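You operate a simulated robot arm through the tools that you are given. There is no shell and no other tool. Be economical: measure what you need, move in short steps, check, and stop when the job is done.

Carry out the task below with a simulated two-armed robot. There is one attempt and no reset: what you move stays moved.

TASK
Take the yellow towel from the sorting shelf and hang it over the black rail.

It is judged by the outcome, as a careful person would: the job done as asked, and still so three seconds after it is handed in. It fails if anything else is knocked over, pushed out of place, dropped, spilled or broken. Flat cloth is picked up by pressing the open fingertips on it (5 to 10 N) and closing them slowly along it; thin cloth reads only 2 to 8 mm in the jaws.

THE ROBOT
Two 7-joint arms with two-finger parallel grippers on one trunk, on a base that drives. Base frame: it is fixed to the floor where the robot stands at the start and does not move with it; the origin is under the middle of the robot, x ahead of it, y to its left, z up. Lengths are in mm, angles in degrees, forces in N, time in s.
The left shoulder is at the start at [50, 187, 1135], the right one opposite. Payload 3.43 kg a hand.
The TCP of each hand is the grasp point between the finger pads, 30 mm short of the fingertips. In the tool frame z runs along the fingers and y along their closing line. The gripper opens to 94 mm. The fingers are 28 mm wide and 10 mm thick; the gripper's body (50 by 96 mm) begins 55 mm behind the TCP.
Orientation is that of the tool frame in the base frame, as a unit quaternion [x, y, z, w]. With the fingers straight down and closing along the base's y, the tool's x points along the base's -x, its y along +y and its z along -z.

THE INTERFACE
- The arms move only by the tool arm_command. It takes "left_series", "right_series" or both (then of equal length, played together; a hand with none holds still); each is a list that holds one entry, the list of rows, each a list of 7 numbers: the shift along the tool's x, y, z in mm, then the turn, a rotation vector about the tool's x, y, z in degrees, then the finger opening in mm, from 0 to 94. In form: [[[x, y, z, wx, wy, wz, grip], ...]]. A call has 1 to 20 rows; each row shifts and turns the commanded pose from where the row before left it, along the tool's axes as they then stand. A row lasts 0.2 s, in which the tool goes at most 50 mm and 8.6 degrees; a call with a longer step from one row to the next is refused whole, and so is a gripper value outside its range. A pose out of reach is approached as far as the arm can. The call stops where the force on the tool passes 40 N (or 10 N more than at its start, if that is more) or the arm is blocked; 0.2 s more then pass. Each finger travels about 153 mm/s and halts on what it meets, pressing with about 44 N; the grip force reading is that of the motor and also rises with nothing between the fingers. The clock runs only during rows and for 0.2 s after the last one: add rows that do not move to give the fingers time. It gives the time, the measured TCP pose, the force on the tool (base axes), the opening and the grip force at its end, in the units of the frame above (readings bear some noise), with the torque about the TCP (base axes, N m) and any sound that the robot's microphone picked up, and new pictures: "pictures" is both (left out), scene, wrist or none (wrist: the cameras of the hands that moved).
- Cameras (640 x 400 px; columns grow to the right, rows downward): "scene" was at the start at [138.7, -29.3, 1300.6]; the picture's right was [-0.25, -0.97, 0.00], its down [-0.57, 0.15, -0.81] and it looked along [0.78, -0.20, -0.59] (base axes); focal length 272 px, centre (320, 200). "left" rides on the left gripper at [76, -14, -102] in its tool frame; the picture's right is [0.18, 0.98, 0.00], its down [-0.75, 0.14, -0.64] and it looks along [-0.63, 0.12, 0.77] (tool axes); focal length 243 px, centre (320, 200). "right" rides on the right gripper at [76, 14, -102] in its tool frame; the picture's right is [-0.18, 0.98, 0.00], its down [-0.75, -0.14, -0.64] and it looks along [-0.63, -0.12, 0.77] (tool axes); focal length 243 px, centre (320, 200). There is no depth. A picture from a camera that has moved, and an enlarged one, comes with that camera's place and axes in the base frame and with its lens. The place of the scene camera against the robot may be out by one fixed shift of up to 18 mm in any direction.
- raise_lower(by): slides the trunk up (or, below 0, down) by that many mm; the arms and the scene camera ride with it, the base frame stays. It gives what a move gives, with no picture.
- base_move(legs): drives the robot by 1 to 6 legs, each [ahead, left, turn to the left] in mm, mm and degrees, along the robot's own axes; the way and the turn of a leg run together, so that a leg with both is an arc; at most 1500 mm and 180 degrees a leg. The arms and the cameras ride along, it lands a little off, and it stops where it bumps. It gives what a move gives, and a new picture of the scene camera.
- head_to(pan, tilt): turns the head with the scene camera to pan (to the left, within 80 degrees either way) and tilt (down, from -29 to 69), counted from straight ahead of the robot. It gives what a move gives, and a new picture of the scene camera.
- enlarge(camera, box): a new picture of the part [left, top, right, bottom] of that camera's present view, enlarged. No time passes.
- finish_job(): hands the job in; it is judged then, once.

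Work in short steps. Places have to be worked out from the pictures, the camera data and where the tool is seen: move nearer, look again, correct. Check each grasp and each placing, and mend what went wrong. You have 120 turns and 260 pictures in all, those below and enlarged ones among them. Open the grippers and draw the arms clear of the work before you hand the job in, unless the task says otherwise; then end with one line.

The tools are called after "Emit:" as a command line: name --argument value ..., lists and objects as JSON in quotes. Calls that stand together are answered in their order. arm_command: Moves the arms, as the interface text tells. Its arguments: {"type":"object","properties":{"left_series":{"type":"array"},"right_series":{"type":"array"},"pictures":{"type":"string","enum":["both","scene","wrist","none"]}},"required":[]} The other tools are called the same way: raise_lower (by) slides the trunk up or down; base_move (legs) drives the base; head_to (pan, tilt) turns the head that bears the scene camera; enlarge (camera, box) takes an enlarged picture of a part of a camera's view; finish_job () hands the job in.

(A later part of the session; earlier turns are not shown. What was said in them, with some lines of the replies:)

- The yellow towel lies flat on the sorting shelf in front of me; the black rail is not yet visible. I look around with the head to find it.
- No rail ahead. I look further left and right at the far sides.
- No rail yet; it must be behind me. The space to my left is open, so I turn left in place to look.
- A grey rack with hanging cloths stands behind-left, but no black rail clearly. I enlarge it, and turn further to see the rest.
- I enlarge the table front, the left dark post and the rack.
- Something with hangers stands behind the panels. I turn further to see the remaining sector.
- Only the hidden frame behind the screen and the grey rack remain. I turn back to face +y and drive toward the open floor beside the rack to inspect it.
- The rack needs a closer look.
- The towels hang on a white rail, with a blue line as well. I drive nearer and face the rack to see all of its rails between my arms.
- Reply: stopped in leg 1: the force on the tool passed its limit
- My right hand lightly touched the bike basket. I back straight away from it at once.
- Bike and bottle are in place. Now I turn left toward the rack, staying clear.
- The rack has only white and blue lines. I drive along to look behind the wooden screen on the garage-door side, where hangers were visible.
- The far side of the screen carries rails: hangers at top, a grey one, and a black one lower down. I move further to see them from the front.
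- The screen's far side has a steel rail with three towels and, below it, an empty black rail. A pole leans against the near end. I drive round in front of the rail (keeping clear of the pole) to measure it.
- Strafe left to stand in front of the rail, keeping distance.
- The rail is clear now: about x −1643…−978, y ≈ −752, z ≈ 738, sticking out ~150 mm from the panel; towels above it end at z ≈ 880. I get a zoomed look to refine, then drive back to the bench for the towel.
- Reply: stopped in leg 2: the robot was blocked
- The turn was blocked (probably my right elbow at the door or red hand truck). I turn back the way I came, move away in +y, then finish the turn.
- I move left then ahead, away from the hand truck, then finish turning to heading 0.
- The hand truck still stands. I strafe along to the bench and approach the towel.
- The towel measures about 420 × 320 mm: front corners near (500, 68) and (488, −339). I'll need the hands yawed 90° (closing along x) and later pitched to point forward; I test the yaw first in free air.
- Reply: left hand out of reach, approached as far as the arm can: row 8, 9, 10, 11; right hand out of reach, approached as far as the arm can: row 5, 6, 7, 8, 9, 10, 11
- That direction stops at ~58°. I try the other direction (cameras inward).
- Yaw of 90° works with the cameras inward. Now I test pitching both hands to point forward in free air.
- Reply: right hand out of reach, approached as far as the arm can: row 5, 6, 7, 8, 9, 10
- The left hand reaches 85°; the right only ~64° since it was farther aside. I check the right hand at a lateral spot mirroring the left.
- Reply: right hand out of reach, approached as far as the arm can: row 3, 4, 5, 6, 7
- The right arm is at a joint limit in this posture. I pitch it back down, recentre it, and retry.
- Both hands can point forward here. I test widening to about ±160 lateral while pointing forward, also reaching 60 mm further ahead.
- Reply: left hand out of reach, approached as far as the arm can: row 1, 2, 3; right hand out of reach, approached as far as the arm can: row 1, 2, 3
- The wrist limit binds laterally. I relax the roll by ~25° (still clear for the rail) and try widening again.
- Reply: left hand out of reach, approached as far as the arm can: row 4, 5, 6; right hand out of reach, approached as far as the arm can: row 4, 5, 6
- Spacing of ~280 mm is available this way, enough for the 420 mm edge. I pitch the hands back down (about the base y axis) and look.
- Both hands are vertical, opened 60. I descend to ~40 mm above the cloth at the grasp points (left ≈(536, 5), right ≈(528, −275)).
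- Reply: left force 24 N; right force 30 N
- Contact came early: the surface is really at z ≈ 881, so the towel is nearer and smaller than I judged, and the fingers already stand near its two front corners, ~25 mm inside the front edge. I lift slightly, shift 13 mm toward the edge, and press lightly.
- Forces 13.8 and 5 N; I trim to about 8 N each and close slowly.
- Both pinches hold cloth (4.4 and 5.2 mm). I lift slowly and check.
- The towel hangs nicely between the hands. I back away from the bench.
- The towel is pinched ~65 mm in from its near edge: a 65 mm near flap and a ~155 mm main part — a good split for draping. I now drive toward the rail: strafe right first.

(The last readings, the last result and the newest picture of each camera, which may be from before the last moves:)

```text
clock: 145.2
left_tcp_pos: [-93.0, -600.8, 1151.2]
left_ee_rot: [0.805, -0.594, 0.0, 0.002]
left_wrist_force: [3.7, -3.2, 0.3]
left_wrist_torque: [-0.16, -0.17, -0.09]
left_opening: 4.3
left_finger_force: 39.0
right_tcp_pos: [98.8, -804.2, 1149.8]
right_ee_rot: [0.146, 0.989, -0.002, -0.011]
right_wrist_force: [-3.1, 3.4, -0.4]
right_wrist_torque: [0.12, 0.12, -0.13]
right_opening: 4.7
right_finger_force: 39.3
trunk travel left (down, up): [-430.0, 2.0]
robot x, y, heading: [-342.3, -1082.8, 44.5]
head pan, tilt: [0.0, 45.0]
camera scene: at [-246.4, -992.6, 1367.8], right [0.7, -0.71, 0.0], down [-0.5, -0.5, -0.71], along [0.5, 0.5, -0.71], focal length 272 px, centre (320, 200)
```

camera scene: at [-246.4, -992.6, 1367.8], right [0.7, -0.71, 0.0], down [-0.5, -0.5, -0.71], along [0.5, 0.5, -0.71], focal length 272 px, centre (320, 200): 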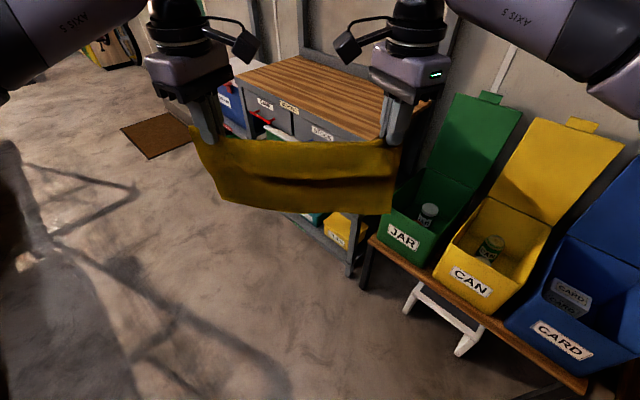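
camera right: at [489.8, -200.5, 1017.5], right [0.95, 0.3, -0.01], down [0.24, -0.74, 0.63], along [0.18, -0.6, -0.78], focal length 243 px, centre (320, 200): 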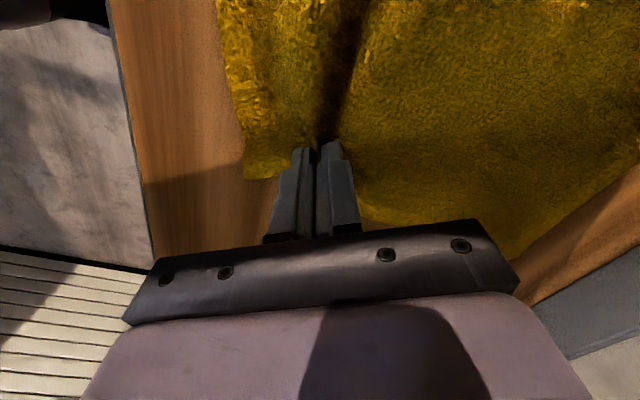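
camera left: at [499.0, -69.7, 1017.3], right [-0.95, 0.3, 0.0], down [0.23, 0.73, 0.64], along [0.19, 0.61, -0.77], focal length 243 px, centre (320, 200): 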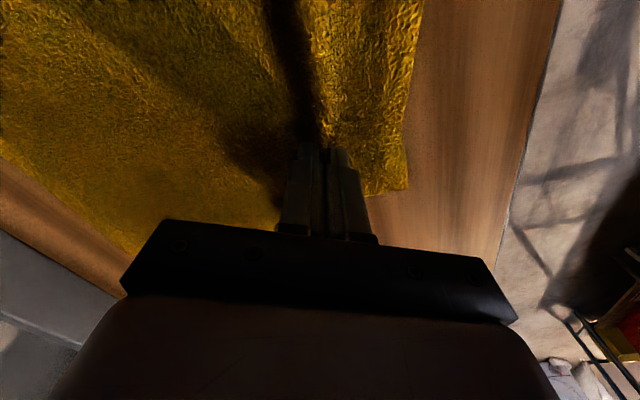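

Good. I complete the turn to heading 90, then back up to y ≈ −1480.

Emit:
base_move --legs '[[-60, -40, 0], [0, 0, 45.5], [-400, 0, 0]]'

Emit:
raise_lower --by -120

Emit:
head_to --pan 60 --tilt 25

```text
clock: 150.4
left_tcp_pos: [-524.4, -1031.0, 1151.4]
left_ee_rot: [0.972, -0.237, 0.001, 0.001]
left_wrist_force: [4.9, -0.9, -0.9]
left_wrist_torque: [-0.01, -0.18, -0.1]
left_opening: 4.3
left_finger_force: 38.8
right_tcp_pos: [-244.5, -1036.2, 1150.2]
right_ee_rot: [-0.248, 0.969, -0.005, -0.009]
right_wrist_force: [-4.7, -0.3, 0.9]
right_wrist_torque: [0.02, 0.15, -0.13]
right_opening: 4.6
right_finger_force: 39.1
trunk travel left (down, up): [-430.0, 2.0]
robot x, y, heading: [-352.1, -1547.2, 90.0]
head pan, tilt: [0.0, 45.0]
camera scene: at [-359.9, -1414.5, 1367.9], right [1.0, 0.0, 0.0], down [0.0, -0.71, -0.71], along [0.0, 0.71, -0.71], focal length 272 px, centre (320, 200)
```

scene: 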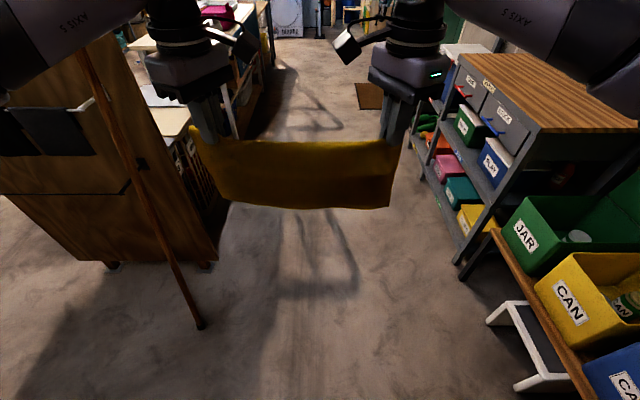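

```text
clock: 151.9
left_tcp_pos: [-522.6, -1030.7, 1029.8]
left_ee_rot: [0.971, -0.237, 0.002, 0.001]
left_wrist_force: [4.1, 0.5, -1.1]
left_wrist_torque: [0.01, -0.12, -0.08]
left_opening: 4.5
left_finger_force: 39.0
right_tcp_pos: [-243.5, -1036.4, 1029.9]
right_ee_rot: [-0.248, 0.969, -0.006, -0.009]
right_wrist_force: [-4.0, -0.6, 1.0]
right_wrist_torque: [-0.01, 0.14, -0.09]
right_opening: 4.6
right_finger_force: 38.5
trunk travel left (down, up): [-310.0, 122.0]
robot x, y, heading: [-358.2, -1547.5, 89.6]
head pan, tilt: [0.0, 45.0]
```

```text
clock: 153.2
left_tcp_pos: [-523.4, -1031.2, 1030.6]
left_ee_rot: [0.972, -0.236, 0.001, 0.002]
left_wrist_force: [5.0, -0.5, 0.4]
left_wrist_torque: [-0.01, -0.15, -0.11]
left_opening: 4.6
left_finger_force: 38.8
right_tcp_pos: [-246.1, -1036.3, 1030.7]
right_ee_rot: [-0.247, 0.969, -0.006, -0.008]
right_wrist_force: [-5.3, -0.8, 0.4]
right_wrist_torque: [-0.01, 0.15, -0.1]
right_opening: 5.0
right_finger_force: 39.3
trunk travel left (down, up): [-310.0, 122.0]
robot x, y, heading: [-357.1, -1544.5, 90.2]
head pan, tilt: [60.0, 25.0]
camera scene: at [-439.6, -1449.3, 1278.4], right [0.5, 0.87, 0.0], down [0.37, -0.21, -0.91], along [-0.79, 0.45, -0.42], focal length 272 px, centre (320, 200)
```

scene: 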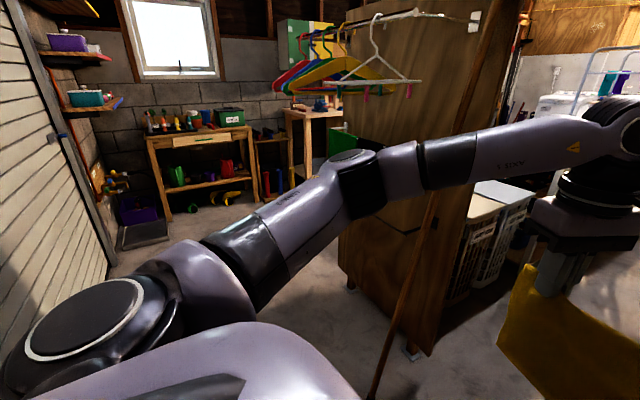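

Clear path. I strafe left to x ≈ −1310 in front of the rail.

Emit:
base_move --legs '[[0, 950, 0]]'

Emit:
head_to --pan 0 --tilt 40

```text
clock: 158.1
left_tcp_pos: [-1467.1, -1030.1, 1030.2]
left_ee_rot: [0.971, -0.239, 0.002, 0.002]
left_wrist_force: [4.9, -0.9, -0.4]
left_wrist_torque: [0.0, -0.16, -0.11]
left_opening: 4.4
left_finger_force: 38.8
right_tcp_pos: [-1188.3, -1035.7, 1030.3]
right_ee_rot: [-0.245, 0.969, -0.006, -0.008]
right_wrist_force: [-4.1, 0.2, -1.4]
right_wrist_torque: [0.01, 0.1, -0.11]
right_opening: 4.8
right_finger_force: 39.0
trunk travel left (down, up): [-310.0, 122.0]
robot x, y, heading: [-1304.7, -1544.8, 89.8]
head pan, tilt: [60.0, 25.0]
camera scene: at [-1385.5, -1448.4, 1278.4], right [0.5, 0.86, 0.0], down [0.37, -0.21, -0.91], along [-0.78, 0.46, -0.42], focal length 272 px, centre (320, 200)
```

scene: 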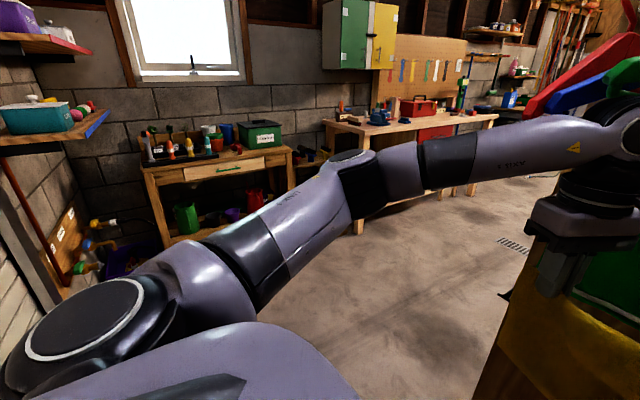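

```text
clock: 159.4
left_tcp_pos: [-1467.6, -1030.7, 1029.8]
left_ee_rot: [0.971, -0.239, 0.001, 0.001]
left_wrist_force: [3.5, 0.2, -0.1]
left_wrist_torque: [0.01, -0.15, -0.1]
left_opening: 4.5
left_finger_force: 39.5
right_tcp_pos: [-1188.3, -1036.7, 1029.9]
right_ee_rot: [-0.246, 0.969, -0.006, -0.01]
right_wrist_force: [-4.2, 0.8, 0.0]
right_wrist_torque: [0.02, 0.14, -0.1]
right_opening: 4.5
right_finger_force: 38.9
trunk travel left (down, up): [-310.0, 122.0]
robot x, y, heading: [-1301.0, -1543.2, 90.1]
head pan, tilt: [0.0, 40.0]
camera scene: at [-1305.5, -1409.7, 1255.1], right [1.0, 0.0, 0.0], down [0.0, -0.64, -0.77], along [0.0, 0.77, -0.64], focal length 272 px, centre (320, 200)
```

scene: 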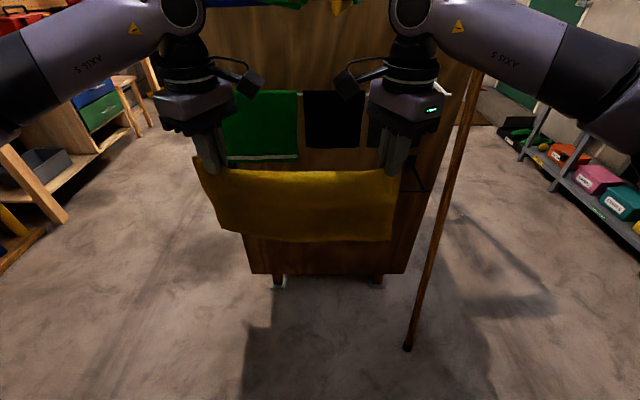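

In position, towel centred on the rail. I pitch both hands up ~68° so the fingers point toward the rail.

Emit:
arm_command --left_series '[[[0, 0, 0, 7.6, -3.8, 0, 0], [0, 0, 0, 7.6, -3.8, 0, 0], [0, 0, 0, 7.6, -3.8, 0, 0], [0, 0, 0, 7.6, -3.8, 0, 0], [0, 0, 0, 7.6, -3.8, 0, 0], [0, 0, 0, 7.6, -3.8, 0, 0], [0, 0, 0, 7.6, -3.8, 0, 0], [0, 0, 0, 7.6, -3.8, 0, 0], [0, 0, 0, 0, 0, 0, 0]]]' --right_series '[[[0, 0, 0, -7.6, -3.8, 0, 0], [0, 0, 0, -7.6, -3.8, 0, 0], [0, 0, 0, -7.6, -3.8, 0, 0], [0, 0, 0, -7.6, -3.8, 0, 0], [0, 0, 0, -7.6, -3.8, 0, 0], [0, 0, 0, -7.6, -3.8, 0, 0], [0, 0, 0, -7.6, -3.8, 0, 0], [0, 0, 0, -7.6, -3.8, 0, 0], [0, 0, 0, 0, 0, 0, 0]]]' --pictures "scene"

```text
clock: 161.4
left_tcp_pos: [-1467.1, -1030.7, 1029.8]
left_ee_rot: [0.806, -0.198, -0.122, -0.545]
left_wrist_force: [3.2, 0.4, -0.3]
left_wrist_torque: [-0.12, -0.03, -0.06]
left_opening: 4.4
left_finger_force: 38.9
right_tcp_pos: [-1188.6, -1036.4, 1030.4]
right_ee_rot: [-0.201, 0.808, 0.542, 0.112]
right_wrist_force: [-3.9, -0.7, -0.1]
right_wrist_torque: [-0.06, 0.04, 0.05]
right_opening: 4.7
right_finger_force: 39.3
trunk travel left (down, up): [-310.0, 122.0]
robot x, y, heading: [-1296.6, -1544.8, 89.7]
head pan, tilt: [0.0, 40.0]
camera scene: at [-1305.4, -1409.6, 1255.1], right [1.0, 0.0, 0.0], down [0.0, -0.64, -0.77], along [0.0, 0.77, -0.64], focal length 272 px, centre (320, 200)
```

scene: 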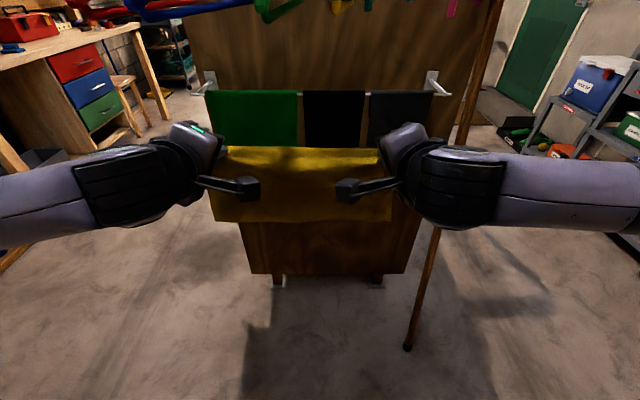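

Good pose. I pitch another 9° and lower the trunk so the hands come to z ≈ 815, between the upper towels and the black rail.

Emit:
arm_command --left_series '[[[0, 0, 0, 7.6, -3.8, 0, 0], [0, 0, 0, 1, -0.5, 0, 0]]]' --right_series '[[[0, 0, 0, -7.6, -3.8, 0, 0], [0, 0, 0, -1, -0.5, 0, 0]]]' --pictures "none"

Emit:
raise_lower --by -215

Emit:
head_to --pan 0 --tilt 30

```text
clock: 162.0
left_tcp_pos: [-1456.1, -1032.4, 1026.4]
left_ee_rot: [0.763, -0.193, -0.124, -0.605]
left_wrist_force: [-1.2, 0.2, -0.7]
left_wrist_torque: [-0.06, -0.08, 0.01]
left_opening: 4.0
left_finger_force: 38.9
left hand out of reach, approached as far as the arm can: row 1, 2
right_tcp_pos: [-1188.4, -1036.6, 1030.9]
right_ee_rot: [-0.188, 0.761, 0.607, 0.128]
right_wrist_force: [-0.9, 0.5, -0.3]
right_wrist_torque: [-0.13, 0.03, -0.07]
right_opening: 4.4
right_finger_force: 39.3
trunk travel left (down, up): [-310.0, 122.0]
robot x, y, heading: [-1303.8, -1548.2, 89.7]
head pan, tilt: [0.0, 40.0]
```

```text
clock: 164.3
left_tcp_pos: [-1457.1, -1034.0, 811.8]
left_ee_rot: [0.763, -0.194, -0.126, -0.604]
left_wrist_force: [1.2, 0.3, 0.1]
left_wrist_torque: [-0.06, -0.08, 0.03]
left_opening: 4.4
left_finger_force: 39.1
right_tcp_pos: [-1187.4, -1036.5, 815.9]
right_ee_rot: [-0.188, 0.762, 0.607, 0.127]
right_wrist_force: [-1.0, -0.9, -0.4]
right_wrist_torque: [-0.08, 0.01, -0.08]
right_opening: 4.6
right_finger_force: 39.4
trunk travel left (down, up): [-95.0, 337.0]
robot x, y, heading: [-1301.2, -1544.3, 89.9]
head pan, tilt: [0.0, 40.0]
```

```text
clock: 165.1
left_tcp_pos: [-1454.4, -1032.4, 812.1]
left_ee_rot: [0.763, -0.194, -0.126, -0.604]
left_wrist_force: [0.4, -0.4, 0.4]
left_wrist_torque: [-0.07, -0.14, 0.03]
left_opening: 4.5
left_finger_force: 38.5
right_tcp_pos: [-1189.7, -1035.9, 816.3]
right_ee_rot: [-0.189, 0.761, 0.608, 0.127]
right_wrist_force: [-0.7, 0.1, 0.4]
right_wrist_torque: [-0.07, 0.03, -0.06]
right_opening: 4.7
right_finger_force: 39.2
trunk travel left (down, up): [-95.0, 337.0]
robot x, y, heading: [-1300.8, -1545.5, 90.0]
head pan, tilt: [0.0, 30.0]
camera scene: at [-1305.4, -1404.2, 1055.4], right [1.0, 0.0, 0.0], down [0.0, -0.5, -0.87], along [0.0, 0.87, -0.5], focal length 272 px, centre (320, 200)
```

scene: 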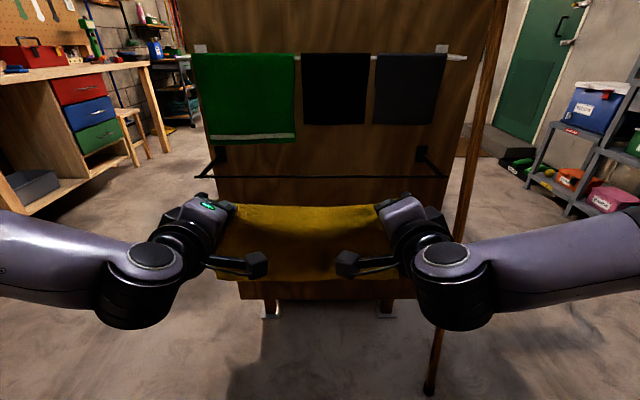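

I get a precise row for the rail by enlarging.

Emit:
enlarge --camera "scene" --box '[180, 40, 480, 230]'

```text
2.11 times, centred on (330, 135) of scene
camera zoom: at [-1305.4, -1404.2, 1055.4], right [1.0, 0.0, 0.0], down [0.0, -0.5, -0.87], along [0.0, 0.87, -0.5], focal length 573 px, centre (299, 337)
```

zoom: 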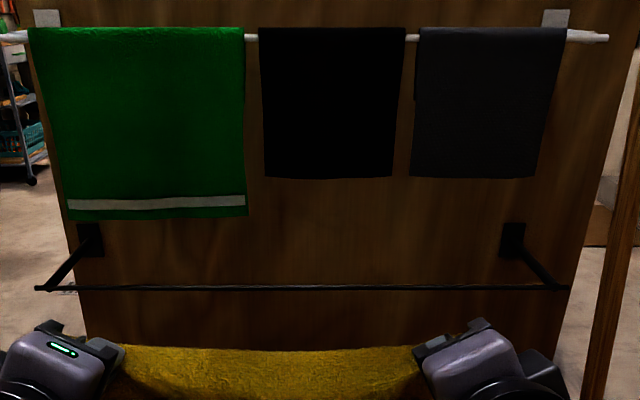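

Triangulating both views: rail at y ≈ −790, z ≈ 767, x −1614…−989; green towel's bottom ≈ 841. The right forearm swings near the leaning pole, so I check that side before advancing.

Emit:
head_to --pan -55 --tilt 30

```text
clock: 166.3
left_tcp_pos: [-1455.9, -1033.8, 812.4]
left_ee_rot: [0.762, -0.195, -0.125, -0.604]
left_wrist_force: [0.5, -0.5, -0.2]
left_wrist_torque: [-0.04, -0.07, 0.0]
left_opening: 4.1
left_finger_force: 38.9
right_tcp_pos: [-1188.0, -1035.6, 816.0]
right_ee_rot: [-0.189, 0.761, 0.607, 0.128]
right_wrist_force: [0.5, 0.2, -0.3]
right_wrist_torque: [-0.07, -0.03, -0.02]
right_opening: 4.6
right_finger_force: 39.0
trunk travel left (down, up): [-95.0, 337.0]
robot x, y, heading: [-1301.8, -1545.7, 89.6]
head pan, tilt: [-55.0, 30.0]
camera scene: at [-1231.5, -1443.0, 1055.4], right [0.57, -0.82, 0.0], down [-0.41, -0.29, -0.87], along [0.71, 0.5, -0.5], focal length 272 px, centre (320, 200)
```

scene: 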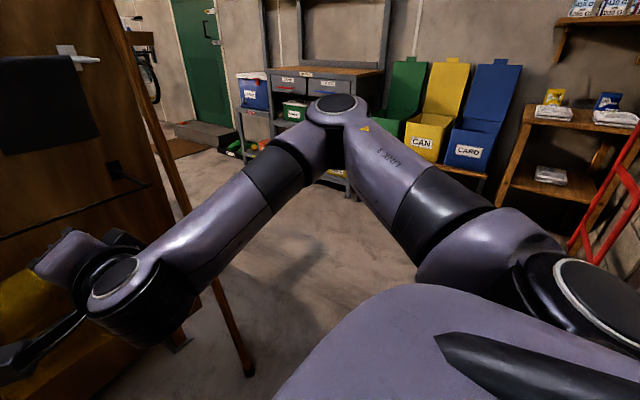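

The forearm would pass the pole with little room if only the base advanced, so I extend the arms forward 60 mm (dropping ~14 mm) and use less base travel.

Emit:
arm_command --left_series '[[[0, 0, 12, 0, 0, 0, 0], [0, 0, 12, 0, 0, 0, 0], [0, 0, 12, 0, 0, 0, 0], [0, 0, 12, 0, 0, 0, 0], [0, 0, 12, 0, 0, 0, 0], [0, 0, 12, 0, 0, 0, 0], [0, 0, 0, 0, 0, 0, 0]]]' --right_series '[[[0, 0, 12, 0, 0, 0, 0], [0, 0, 12, 0, 0, 0, 0], [0, 0, 12, 0, 0, 0, 0], [0, 0, 12, 0, 0, 0, 0], [0, 0, 12, 0, 0, 0, 0], [0, 0, 12, 0, 0, 0, 0], [0, 0, 0, 0, 0, 0, 0]]]' --pictures "scene"

```text
clock: 167.9
left_tcp_pos: [-1453.0, -961.6, 794.2]
left_ee_rot: [0.763, -0.194, -0.126, -0.604]
left_wrist_force: [-0.5, -0.1, 0.4]
left_wrist_torque: [-0.09, -0.06, 0.03]
left_opening: 4.1
left_finger_force: 38.6
right_tcp_pos: [-1189.9, -967.5, 798.6]
right_ee_rot: [-0.188, 0.762, 0.607, 0.128]
right_wrist_force: [0.6, -0.3, 0.3]
right_wrist_torque: [-0.1, 0.0, -0.05]
right_opening: 5.0
right_finger_force: 39.2
trunk travel left (down, up): [-95.0, 337.0]
robot x, y, heading: [-1304.2, -1546.5, 89.8]
head pan, tilt: [-55.0, 30.0]
camera scene: at [-1231.5, -1443.0, 1055.4], right [0.57, -0.82, 0.0], down [-0.41, -0.29, -0.87], along [0.71, 0.49, -0.5], focal length 272 px, centre (320, 200)
```

scene: 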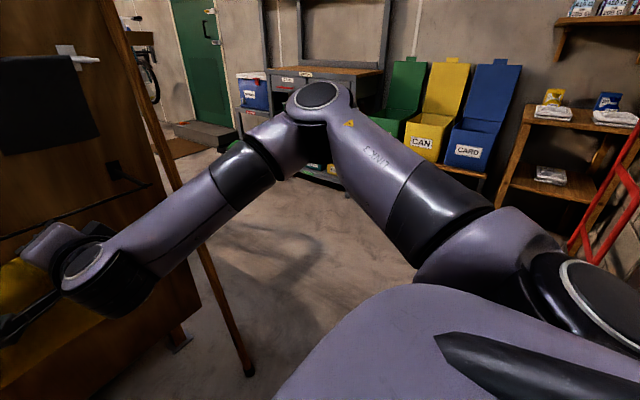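

Works well; extend another ~48 mm, then raise the trunk to restore height.

Emit:
arm_command --left_series '[[[0, 0, 12, 0, 0, 0, 0], [0, 0, 12, 0, 0, 0, 0], [0, 0, 12, 0, 0, 0, 0], [0, 0, 12, 0, 0, 0, 0], [0, 0, 0, 0, 0, 0, 0]]]' --right_series '[[[0, 0, 12, 0, 0, 0, 0], [0, 0, 12, 0, 0, 0, 0], [0, 0, 12, 0, 0, 0, 0], [0, 0, 12, 0, 0, 0, 0], [0, 0, 0, 0, 0, 0, 0]]]' --pictures "none"

Emit:
raise_lower --by 18

Emit:
head_to --pan 0 --tilt 25

```text
clock: 169.1
left_tcp_pos: [-1451.3, -920.2, 782.1]
left_ee_rot: [0.764, -0.194, -0.127, -0.602]
left_wrist_force: [0.1, -1.3, -0.5]
left_wrist_torque: [-0.05, -0.11, 0.02]
left_opening: 4.5
left_finger_force: 39.3
left hand out of reach, approached as far as the arm can: row 4
right_tcp_pos: [-1191.9, -918.9, 789.0]
right_ee_rot: [-0.188, 0.761, 0.607, 0.127]
right_wrist_force: [0.7, -0.2, -0.3]
right_wrist_torque: [-0.14, -0.02, -0.06]
right_opening: 4.8
right_finger_force: 39.4
trunk travel left (down, up): [-95.0, 337.0]
robot x, y, heading: [-1298.2, -1548.2, 89.7]
head pan, tilt: [-55.0, 30.0]
```

```text
clock: 169.7
left_tcp_pos: [-1452.2, -920.4, 799.5]
left_ee_rot: [0.764, -0.194, -0.127, -0.602]
left_wrist_force: [0.8, 0.1, -0.4]
left_wrist_torque: [-0.04, -0.11, 0.07]
left_opening: 4.5
left_finger_force: 38.6
right_tcp_pos: [-1192.6, -918.6, 805.9]
right_ee_rot: [-0.188, 0.762, 0.607, 0.127]
right_wrist_force: [0.4, 0.4, 0.1]
right_wrist_torque: [-0.11, 0.01, -0.02]
right_opening: 4.6
right_finger_force: 39.0
trunk travel left (down, up): [-113.0, 319.0]
robot x, y, heading: [-1302.2, -1546.6, 89.9]
head pan, tilt: [-55.0, 30.0]
```

```text
clock: 171.0
left_tcp_pos: [-1452.1, -922.3, 799.9]
left_ee_rot: [0.764, -0.194, -0.128, -0.602]
left_wrist_force: [0.0, -0.4, 0.6]
left_wrist_torque: [-0.08, -0.07, 0.07]
left_opening: 4.5
left_finger_force: 37.6
right_tcp_pos: [-1192.0, -919.1, 805.9]
right_ee_rot: [-0.189, 0.761, 0.607, 0.128]
right_wrist_force: [-0.4, -0.2, -0.8]
right_wrist_torque: [-0.07, 0.02, -0.04]
right_opening: 4.7
right_finger_force: 38.9
trunk travel left (down, up): [-113.0, 319.0]
robot x, y, heading: [-1301.0, -1547.2, 89.7]
head pan, tilt: [0.0, 25.0]
camera scene: at [-1305.4, -1402.5, 1081.4], right [1.0, 0.0, 0.0], down [0.0, -0.42, -0.91], along [0.0, 0.91, -0.42], focal length 272 px, centre (320, 200)
```

scene: 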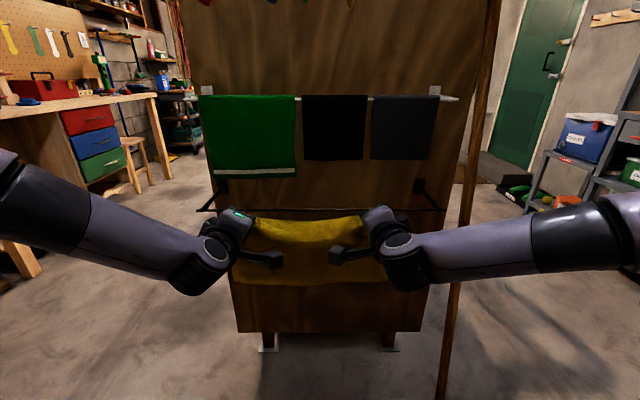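

Projected tip position matches the picture, so the camera frame is good. I advance 100 mm so tips come just over the rail line.

Emit:
base_move --legs '[[95, 0, 0]]'

Emit:
enlarge --camera "scene" --box '[170, 100, 490, 300]'

```text
clock: 172.1
left_tcp_pos: [-1451.2, -826.9, 800.0]
left_ee_rot: [0.764, -0.194, -0.127, -0.602]
left_wrist_force: [0.3, 0.2, 0.5]
left_wrist_torque: [-0.04, -0.1, 0.05]
left_opening: 4.7
left_finger_force: 38.8
right_tcp_pos: [-1191.3, -824.0, 806.2]
right_ee_rot: [-0.188, 0.761, 0.607, 0.129]
right_wrist_force: [-1.2, -0.1, -0.7]
right_wrist_torque: [-0.11, 0.03, -0.02]
right_opening: 4.6
right_finger_force: 38.7
trunk travel left (down, up): [-113.0, 319.0]
robot x, y, heading: [-1305.3, -1451.1, 90.1]
head pan, tilt: [0.0, 25.0]
camera scene: at [-1305.0, -1307.4, 1081.4], right [1.0, 0.0, 0.0], down [0.0, -0.42, -0.91], along [0.0, 0.91, -0.42], focal length 272 px, centre (320, 200)
```

scene: 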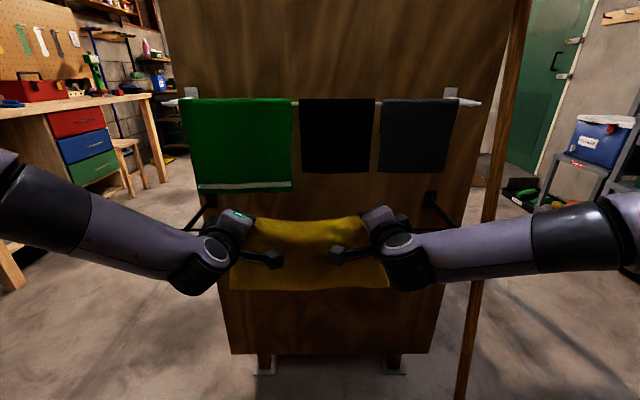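

```text
2.00 times, centred on (330, 200) of scene
camera zoom: at [-1305.0, -1307.4, 1081.4], right [1.0, 0.0, 0.0], down [0.0, -0.42, -0.91], along [0.0, 0.91, -0.42], focal length 545 px, centre (300, 200)
```

zoom: 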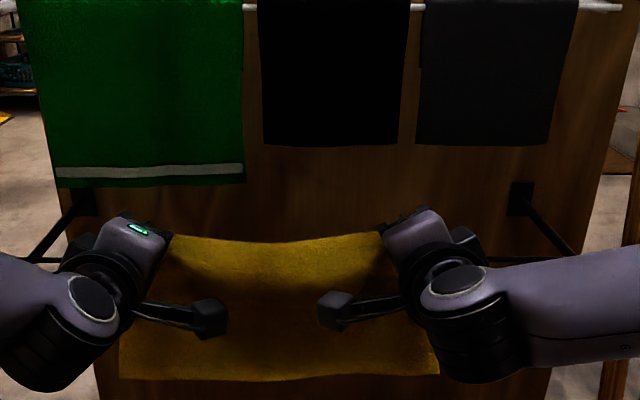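

Tips and cloth edge are just above the rail line. I raise 6 mm and advance ~68 mm so the tips pass ~60 mm beyond the rail.

Emit:
raise_lower --by 6

Emit:
base_move --legs '[[68, 0, 0]]'

Emit:
enlarge --camera "scene" --box '[170, 100, 490, 300]'

```text
clock: 172.7
left_tcp_pos: [-1450.0, -826.0, 804.6]
left_ee_rot: [0.764, -0.194, -0.127, -0.602]
left_wrist_force: [-0.6, 0.2, -0.2]
left_wrist_torque: [-0.05, -0.14, 0.05]
left_opening: 4.4
left_finger_force: 39.0
right_tcp_pos: [-1191.4, -823.6, 813.0]
right_ee_rot: [-0.188, 0.762, 0.607, 0.128]
right_wrist_force: [-0.4, -0.9, -0.2]
right_wrist_torque: [-0.11, 0.01, -0.05]
right_opening: 4.7
right_finger_force: 39.4
trunk travel left (down, up): [-119.0, 313.0]
robot x, y, heading: [-1302.3, -1450.5, 89.9]
head pan, tilt: [0.0, 25.0]
```

```text
clock: 173.7
left_tcp_pos: [-1450.1, -758.2, 805.6]
left_ee_rot: [0.764, -0.194, -0.126, -0.602]
left_wrist_force: [-0.5, -0.2, 0.3]
left_wrist_torque: [-0.03, -0.1, 0.07]
left_opening: 4.7
left_finger_force: 38.9
right_tcp_pos: [-1192.4, -756.4, 812.3]
right_ee_rot: [-0.187, 0.762, 0.607, 0.128]
right_wrist_force: [0.6, 0.1, 0.5]
right_wrist_torque: [-0.08, 0.02, -0.08]
right_opening: 4.7
right_finger_force: 39.0
trunk travel left (down, up): [-119.0, 313.0]
robot x, y, heading: [-1302.0, -1379.3, 89.9]
head pan, tilt: [0.0, 25.0]
camera scene: at [-1304.8, -1239.4, 1087.4], right [1.0, 0.0, 0.0], down [0.0, -0.42, -0.91], along [0.0, 0.91, -0.42], focal length 272 px, centre (320, 200)
```

scene: 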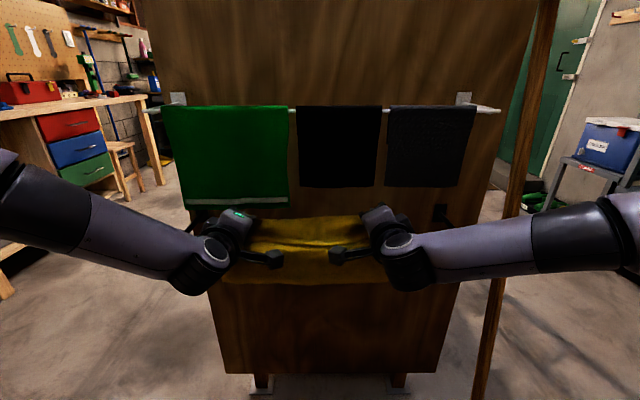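

```text
2.00 times, centred on (330, 200) of scene
camera zoom: at [-1304.8, -1239.4, 1087.4], right [1.0, 0.0, 0.0], down [0.0, -0.42, -0.91], along [0.0, 0.91, -0.42], focal length 545 px, centre (300, 200)
```

zoom: 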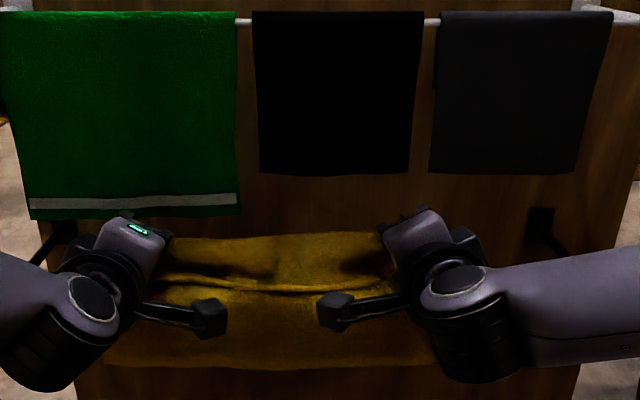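

The towel lies over the rail: front hangs ~77 mm, with the rest folded behind. I draw back ~12 mm for balance, then open the fingers only slightly (rail close beneath).

Emit:
arm_command --left_series '[[[0, 0, -6, 0, 0, 0, 0], [0, 0, -6, 0, 0, 0, 0], [0, 0, 0, 0, 0, 0, 0], [0, 0, 0, 0, 0, 0, 8], [0, 0, 0, 0, 0, 0, 16], [0, 0, 0, 0, 0, 0, 24], [0, 0, 0, 0, 0, 0, 24], [0, 0, 0, 0, 0, 0, 24], [0, 0, 0, 0, 0, 0, 24]]]' --right_series '[[[0, 0, -6, 0, 0, 0, 0], [0, 0, -6, 0, 0, 0, 0], [0, 0, 0, 0, 0, 0, 0], [0, 0, 0, 0, 0, 0, 8], [0, 0, 0, 0, 0, 0, 16], [0, 0, 0, 0, 0, 0, 24], [0, 0, 0, 0, 0, 0, 24], [0, 0, 0, 0, 0, 0, 24], [0, 0, 0, 0, 0, 0, 24]]]' --pictures "both"

Emit:
enlarge --camera "scene" --box '[190, 130, 430, 290]'

```text
clock: 175.7
left_tcp_pos: [-1450.8, -768.3, 809.0]
left_ee_rot: [0.764, -0.193, -0.126, -0.602]
left_wrist_force: [-0.2, -0.2, -0.2]
left_wrist_torque: [-0.03, 0.0, -0.03]
left_opening: 24.0
left_finger_force: 0.1
right_tcp_pos: [-1189.2, -769.2, 814.6]
right_ee_rot: [-0.188, 0.762, 0.607, 0.127]
right_wrist_force: [0.4, 0.8, -0.3]
right_wrist_torque: [-0.03, 0.02, -0.02]
right_opening: 24.3
right_finger_force: 0.1
trunk travel left (down, up): [-119.0, 313.0]
robot x, y, heading: [-1299.5, -1384.3, 89.9]
head pan, tilt: [0.0, 25.0]
camera scene: at [-1304.8, -1239.5, 1087.4], right [1.0, 0.0, 0.0], down [0.0, -0.42, -0.91], along [0.0, 0.91, -0.42], focal length 272 px, centre (320, 200)
camera right: at [-1262.3, -876.2, 819.3], right [-0.27, 0.21, 0.94], down [0.76, -0.55, 0.34], along [0.59, 0.81, -0.01], focal length 243 px, centre (320, 200)
camera left: at [-1382.2, -876.9, 814.6], right [-0.28, -0.22, -0.93], down [-0.76, -0.54, 0.35], along [-0.59, 0.81, -0.02], focal length 243 px, centre (320, 200)
```

scene: 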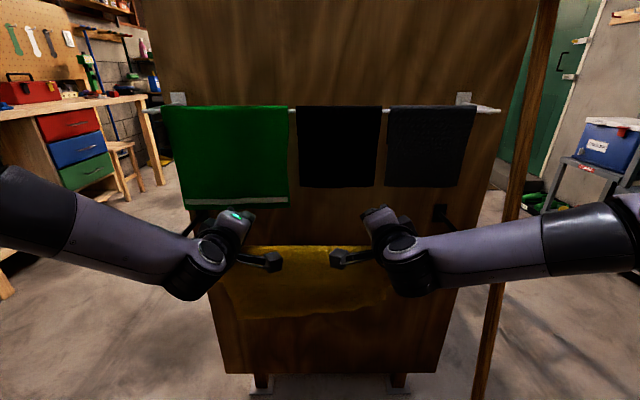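
right: 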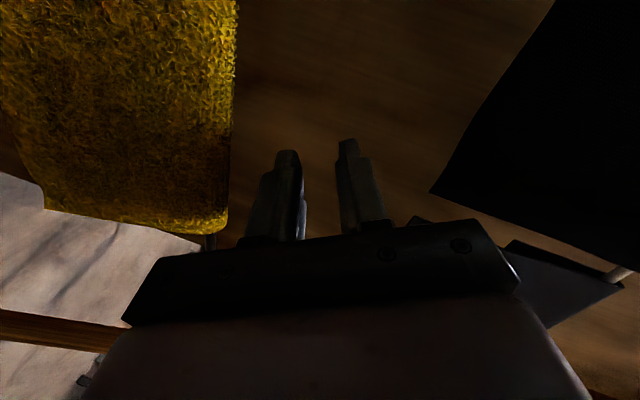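
left: 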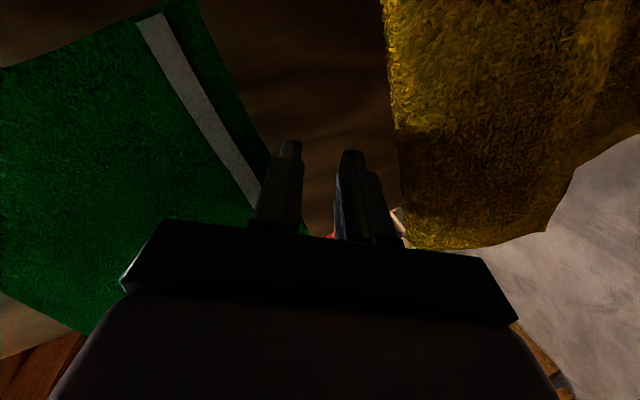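

```text
2.50 times, centred on (310, 210) of scene
camera zoom: at [-1304.8, -1239.5, 1087.4], right [1.0, 0.0, 0.0], down [0.0, -0.42, -0.91], along [0.0, 0.91, -0.42], focal length 681 px, centre (345, 175)
```

zoom: 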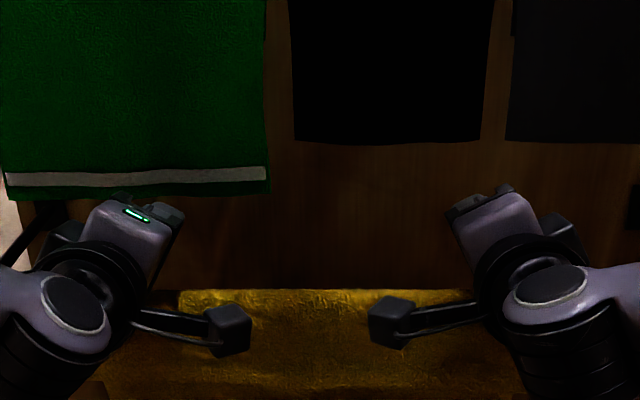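

The towel released and hangs on the rail; its front seems longer now. I withdraw the hands and look whether it is stable.

Emit:
base_move --legs '[[-200, 0, 0]]'

Emit:
enlarge --camera "scene" --box '[190, 130, 430, 290]'

```text
clock: 177.3
left_tcp_pos: [-1449.5, -967.2, 807.8]
left_ee_rot: [0.764, -0.195, -0.127, -0.602]
left_wrist_force: [0.4, -0.4, -1.0]
left_wrist_torque: [0.01, -0.02, -0.03]
left_opening: 23.9
left_finger_force: 0.1
right_tcp_pos: [-1188.1, -968.0, 814.9]
right_ee_rot: [-0.186, 0.762, 0.606, 0.129]
right_wrist_force: [-0.1, -0.2, 0.5]
right_wrist_torque: [-0.02, 0.01, -0.04]
right_opening: 24.0
right_finger_force: 0.1
trunk travel left (down, up): [-119.0, 313.0]
robot x, y, heading: [-1305.3, -1578.3, 89.4]
head pan, tilt: [0.0, 25.0]
camera scene: at [-1305.3, -1437.4, 1087.4], right [1.0, -0.01, 0.0], down [0.0, -0.42, -0.91], along [0.01, 0.91, -0.42], focal length 272 px, centre (320, 200)
```

scene: 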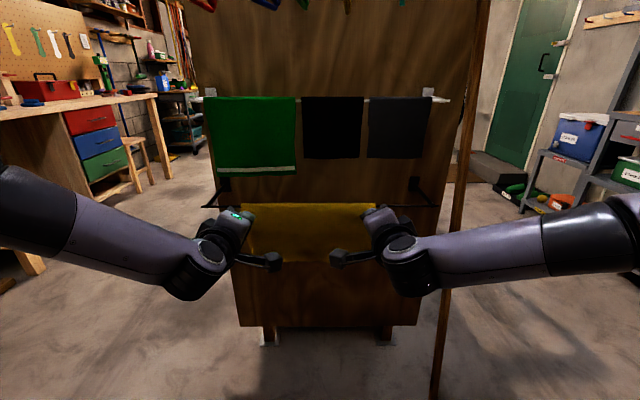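

```text
2.50 times, centred on (310, 210) of scene
camera zoom: at [-1305.3, -1437.4, 1087.4], right [1.0, -0.01, 0.0], down [0.0, -0.42, -0.91], along [0.01, 0.91, -0.42], focal length 681 px, centre (345, 175)
```

zoom: 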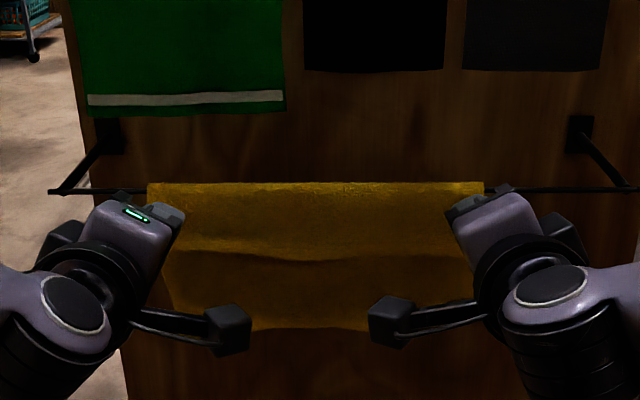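

The towel drapes over the rail: front ~75 mm, the longer part behind. I wait some seconds and compare to see if it creeps.

Emit:
arm_command --left_series '[[[0, 0, -10, 0, 0, 0, 24], [0, 0, -10, 0, 0, 0, 24], [0, 0, -10, 0, 0, 0, 24], [0, 0, 0, 0, 0, 0, 40], [0, 0, 0, 0, 0, 0, 60], [0, 0, 0, 0, 0, 0, 90], [0, 0, 0, 0, 0, 0, 90], [0, 0, 0, 0, 0, 0, 90], [0, 0, 0, 0, 0, 0, 90], [0, 0, 0, 0, 0, 0, 90], [0, 0, 0, 0, 0, 0, 90], [0, 0, 0, 0, 0, 0, 90], [0, 0, 0, 0, 0, 0, 90], [0, 0, 0, 0, 0, 0, 90], [0, 0, 0, 0, 0, 0, 90], [0, 0, 0, 0, 0, 0, 90], [0, 0, 0, 0, 0, 0, 90], [0, 0, 0, 0, 0, 0, 90], [0, 0, 0, 0, 0, 0, 90], [0, 0, 0, 0, 0, 0, 90]]]' --right_series '[[[0, 0, -10, 0, 0, 0, 24], [0, 0, -10, 0, 0, 0, 24], [0, 0, -10, 0, 0, 0, 24], [0, 0, 0, 0, 0, 0, 40], [0, 0, 0, 0, 0, 0, 60], [0, 0, 0, 0, 0, 0, 90], [0, 0, 0, 0, 0, 0, 90], [0, 0, 0, 0, 0, 0, 90], [0, 0, 0, 0, 0, 0, 90], [0, 0, 0, 0, 0, 0, 90], [0, 0, 0, 0, 0, 0, 90], [0, 0, 0, 0, 0, 0, 90], [0, 0, 0, 0, 0, 0, 90], [0, 0, 0, 0, 0, 0, 90], [0, 0, 0, 0, 0, 0, 90], [0, 0, 0, 0, 0, 0, 90], [0, 0, 0, 0, 0, 0, 90], [0, 0, 0, 0, 0, 0, 90], [0, 0, 0, 0, 0, 0, 90], [0, 0, 0, 0, 0, 0, 90]]]' --pictures "scene"

Emit:
enlarge --camera "scene" --box '[190, 130, 430, 290]'

```text
clock: 181.5
left_tcp_pos: [-1451.5, -995.0, 815.7]
left_ee_rot: [0.763, -0.196, -0.126, -0.602]
left_wrist_force: [1.1, -0.1, -0.4]
left_wrist_torque: [-0.01, 0.01, -0.01]
left_opening: 89.9
left_finger_force: 0.0
right_tcp_pos: [-1188.8, -994.7, 822.1]
right_ee_rot: [-0.186, 0.762, 0.607, 0.129]
right_wrist_force: [0.4, -0.2, 0.2]
right_wrist_torque: [-0.02, -0.03, 0.0]
right_opening: 90.0
right_finger_force: 0.2
trunk travel left (down, up): [-119.0, 313.0]
robot x, y, heading: [-1303.1, -1577.3, 89.7]
head pan, tilt: [0.0, 25.0]
camera scene: at [-1305.3, -1437.4, 1087.4], right [1.0, -0.01, 0.0], down [0.0, -0.42, -0.91], along [0.01, 0.91, -0.42], focal length 272 px, centre (320, 200)
```

scene: 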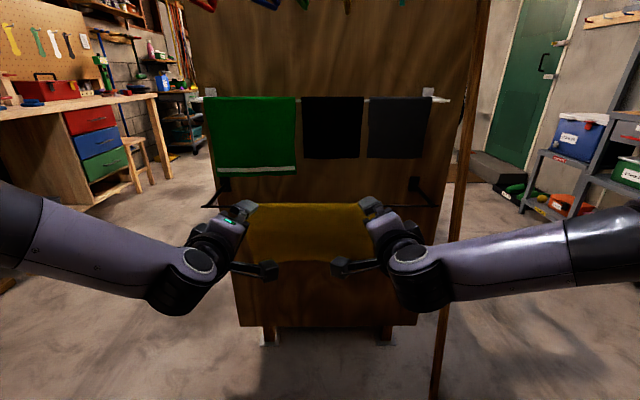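

```text
2.50 times, centred on (310, 210) of scene
camera zoom: at [-1305.3, -1437.4, 1087.4], right [1.0, -0.01, 0.0], down [0.0, -0.42, -0.91], along [0.01, 0.91, -0.42], focal length 681 px, centre (345, 175)
```

zoom: 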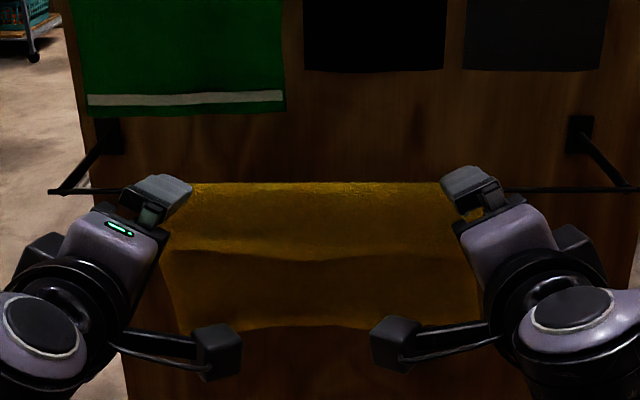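

Stable over 4 s. I back away further for an unobstructed check.

Emit:
base_move --legs '[[-150, 0, 0]]'

Emit:
arm_command --left_series '[[[0, 0, -25, -7.6, 3.8, 0, 90], [0, 0, -25, -7.6, 3.8, 0, 90], [0, 0, -10, -7.6, 3.8, 0, 90], [0, 0, -10, -7.6, 3.8, 0, 90]]]' --right_series '[[[0, 0, -25, 7.6, 3.8, 0, 90], [0, 0, -25, 7.6, 3.8, 0, 90], [0, 0, -10, 7.6, 3.8, 0, 90], [0, 0, -10, 7.6, 3.8, 0, 90]]]' --pictures "none"

Emit:
raise_lower --by 60

Emit:
enlarge --camera "scene" --box '[190, 130, 430, 290]'

```text
clock: 182.6
left_tcp_pos: [-1453.4, -1058.5, 816.7]
left_ee_rot: [0.764, -0.195, -0.126, -0.602]
left_wrist_force: [-0.3, -0.6, 0.6]
left_wrist_torque: [0.01, 0.02, -0.03]
left_opening: 90.1
left_finger_force: 0.1
right_tcp_pos: [-1189.6, -1059.2, 822.5]
right_ee_rot: [-0.187, 0.761, 0.607, 0.128]
right_wrist_force: [0.5, 0.3, -0.4]
right_wrist_torque: [0.0, 0.0, 0.01]
right_opening: 90.0
right_finger_force: 0.0
trunk travel left (down, up): [-119.0, 313.0]
robot x, y, heading: [-1301.4, -1640.3, 90.1]
head pan, tilt: [0.0, 25.0]
stopped in leg 1: the robot was blocked; the commanded pose is now the measured one
camera scene: at [-1306.2, -1500.5, 1087.4], right [1.0, -0.01, 0.0], down [0.0, -0.42, -0.91], along [0.01, 0.91, -0.42], focal length 272 px, centre (320, 200)
```

scene: 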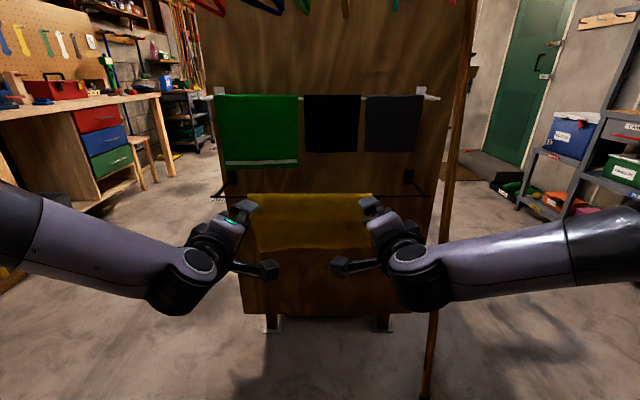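

```text
clock: 183.6
left_tcp_pos: [-1454.8, -1121.2, 842.8]
left_ee_rot: [0.905, -0.233, -0.071, -0.35]
left_wrist_force: [0.3, -0.2, 0.4]
left_wrist_torque: [-0.03, -0.01, -0.02]
left_opening: 90.1
left_finger_force: 0.0
right_tcp_pos: [-1187.2, -1123.4, 848.4]
right_ee_rot: [-0.225, 0.904, 0.357, 0.072]
right_wrist_force: [0.6, 0.1, 0.0]
right_wrist_torque: [0.0, 0.02, 0.0]
right_opening: 90.0
right_finger_force: 0.1
trunk travel left (down, up): [-119.0, 313.0]
robot x, y, heading: [-1306.0, -1642.6, 89.6]
head pan, tilt: [0.0, 25.0]
```

```text
clock: 184.6
left_tcp_pos: [-1455.1, -1122.0, 902.1]
left_ee_rot: [0.905, -0.231, -0.072, -0.35]
left_wrist_force: [-0.7, -1.0, 0.0]
left_wrist_torque: [0.05, 0.02, 0.01]
left_opening: 89.8
left_finger_force: 0.0
right_tcp_pos: [-1186.9, -1123.4, 907.9]
right_ee_rot: [-0.225, 0.904, 0.357, 0.071]
right_wrist_force: [-0.4, 0.1, -0.2]
right_wrist_torque: [-0.01, -0.03, 0.04]
right_opening: 90.1
right_finger_force: 0.1
trunk travel left (down, up): [-179.0, 253.0]
robot x, y, heading: [-1306.5, -1646.2, 89.5]
head pan, tilt: [0.0, 25.0]
```

```text
2.50 times, centred on (310, 210) of scene
camera zoom: at [-1306.2, -1500.4, 1147.4], right [1.0, -0.01, 0.0], down [0.0, -0.42, -0.91], along [0.01, 0.91, -0.42], focal length 681 px, centre (345, 175)
```

zoom: 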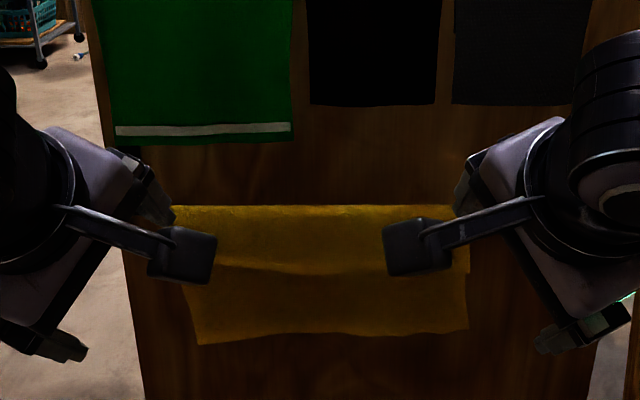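

The front edge measures the same (z ≈ 693) as 7 s ago: the towel is stable over the rail. I step 30 mm off the door behind me, raise the hands clear, and take a final look.

Emit:
base_move --legs '[[30, 0, 0]]'

Emit:
raise_lower --by 130

Emit:
head_to --pan 0 --tilt 35

```text
clock: 185.4
left_tcp_pos: [-1454.7, -1091.5, 901.7]
left_ee_rot: [0.904, -0.232, -0.072, -0.351]
left_wrist_force: [-0.6, -0.7, 0.0]
left_wrist_torque: [0.0, 0.03, -0.01]
left_opening: 90.1
left_finger_force: 0.0
right_tcp_pos: [-1188.4, -1093.4, 908.0]
right_ee_rot: [-0.223, 0.904, 0.357, 0.072]
right_wrist_force: [0.3, -0.7, -0.1]
right_wrist_torque: [0.02, 0.04, 0.03]
right_opening: 90.1
right_finger_force: 0.2
trunk travel left (down, up): [-179.0, 253.0]
robot x, y, heading: [-1303.7, -1616.2, 89.8]
head pan, tilt: [0.0, 25.0]
camera scene: at [-1305.9, -1471.0, 1147.3], right [1.0, -0.01, 0.0], down [0.0, -0.42, -0.91], along [0.01, 0.91, -0.42], focal length 272 px, centre (320, 200)
```

scene: 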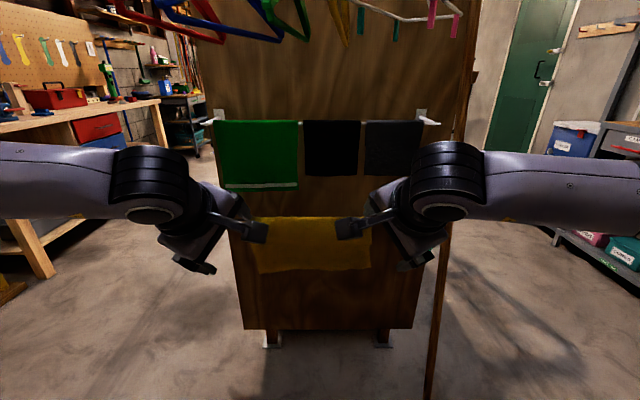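

```text
clock: 187.0
left_tcp_pos: [-1455.3, -1092.3, 1032.3]
left_ee_rot: [0.904, -0.232, -0.072, -0.351]
left_wrist_force: [-0.9, -0.2, 0.2]
left_wrist_torque: [0.0, 0.03, -0.03]
left_opening: 90.2
left_finger_force: 0.0
right_tcp_pos: [-1189.4, -1093.8, 1038.5]
right_ee_rot: [-0.224, 0.904, 0.358, 0.073]
right_wrist_force: [-0.1, -0.1, 0.0]
right_wrist_torque: [0.02, 0.0, -0.01]
right_opening: 90.0
right_finger_force: 0.0
trunk travel left (down, up): [-309.0, 123.0]
robot x, y, heading: [-1304.7, -1613.8, 89.5]
head pan, tilt: [0.0, 25.0]
```

```text
clock: 187.8
left_tcp_pos: [-1455.1, -1092.5, 1032.5]
left_ee_rot: [0.904, -0.232, -0.071, -0.351]
left_wrist_force: [-0.3, 0.0, 1.0]
left_wrist_torque: [0.01, 0.03, 0.01]
left_opening: 90.1
left_finger_force: 0.1
right_tcp_pos: [-1187.5, -1093.8, 1037.6]
right_ee_rot: [-0.224, 0.904, 0.357, 0.072]
right_wrist_force: [-0.1, -0.6, 0.7]
right_wrist_torque: [0.0, -0.01, 0.0]
right_opening: 90.0
right_finger_force: 0.1
trunk travel left (down, up): [-309.0, 123.0]
robot x, y, heading: [-1301.0, -1611.5, 89.7]
head pan, tilt: [0.0, 35.0]
camera scene: at [-1306.0, -1475.2, 1261.7], right [1.0, -0.01, 0.0], down [0.0, -0.57, -0.82], along [0.01, 0.82, -0.57], focal length 272 px, centre (320, 200)
```

scene: 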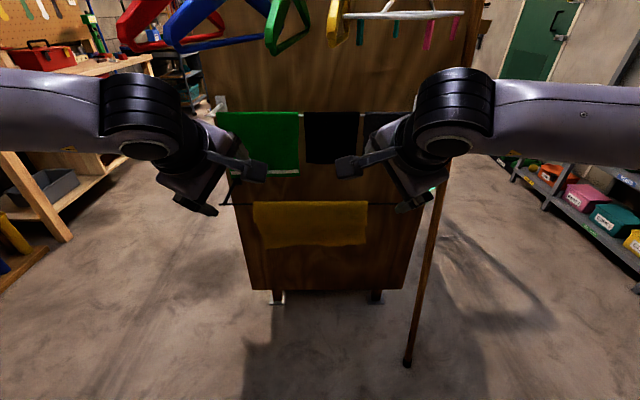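

The towel hangs steadily over the black rail. The other towels, the hangers and the pole are in place, and the grippers are open and clear. I hand the job in.

Emit:
finish_job

```text
The job is handed in.
```

The yellow towel is hanging over the black rail, about 75 mm in front and the longer part behind. It did not slip over roughly 10 seconds of watching. While driving I lightly touched the bike basket and was blocked once beside the red hand truck and once against the garage door. The basket and hand truck looked undisturbed afterwards; I did not look back at the door.
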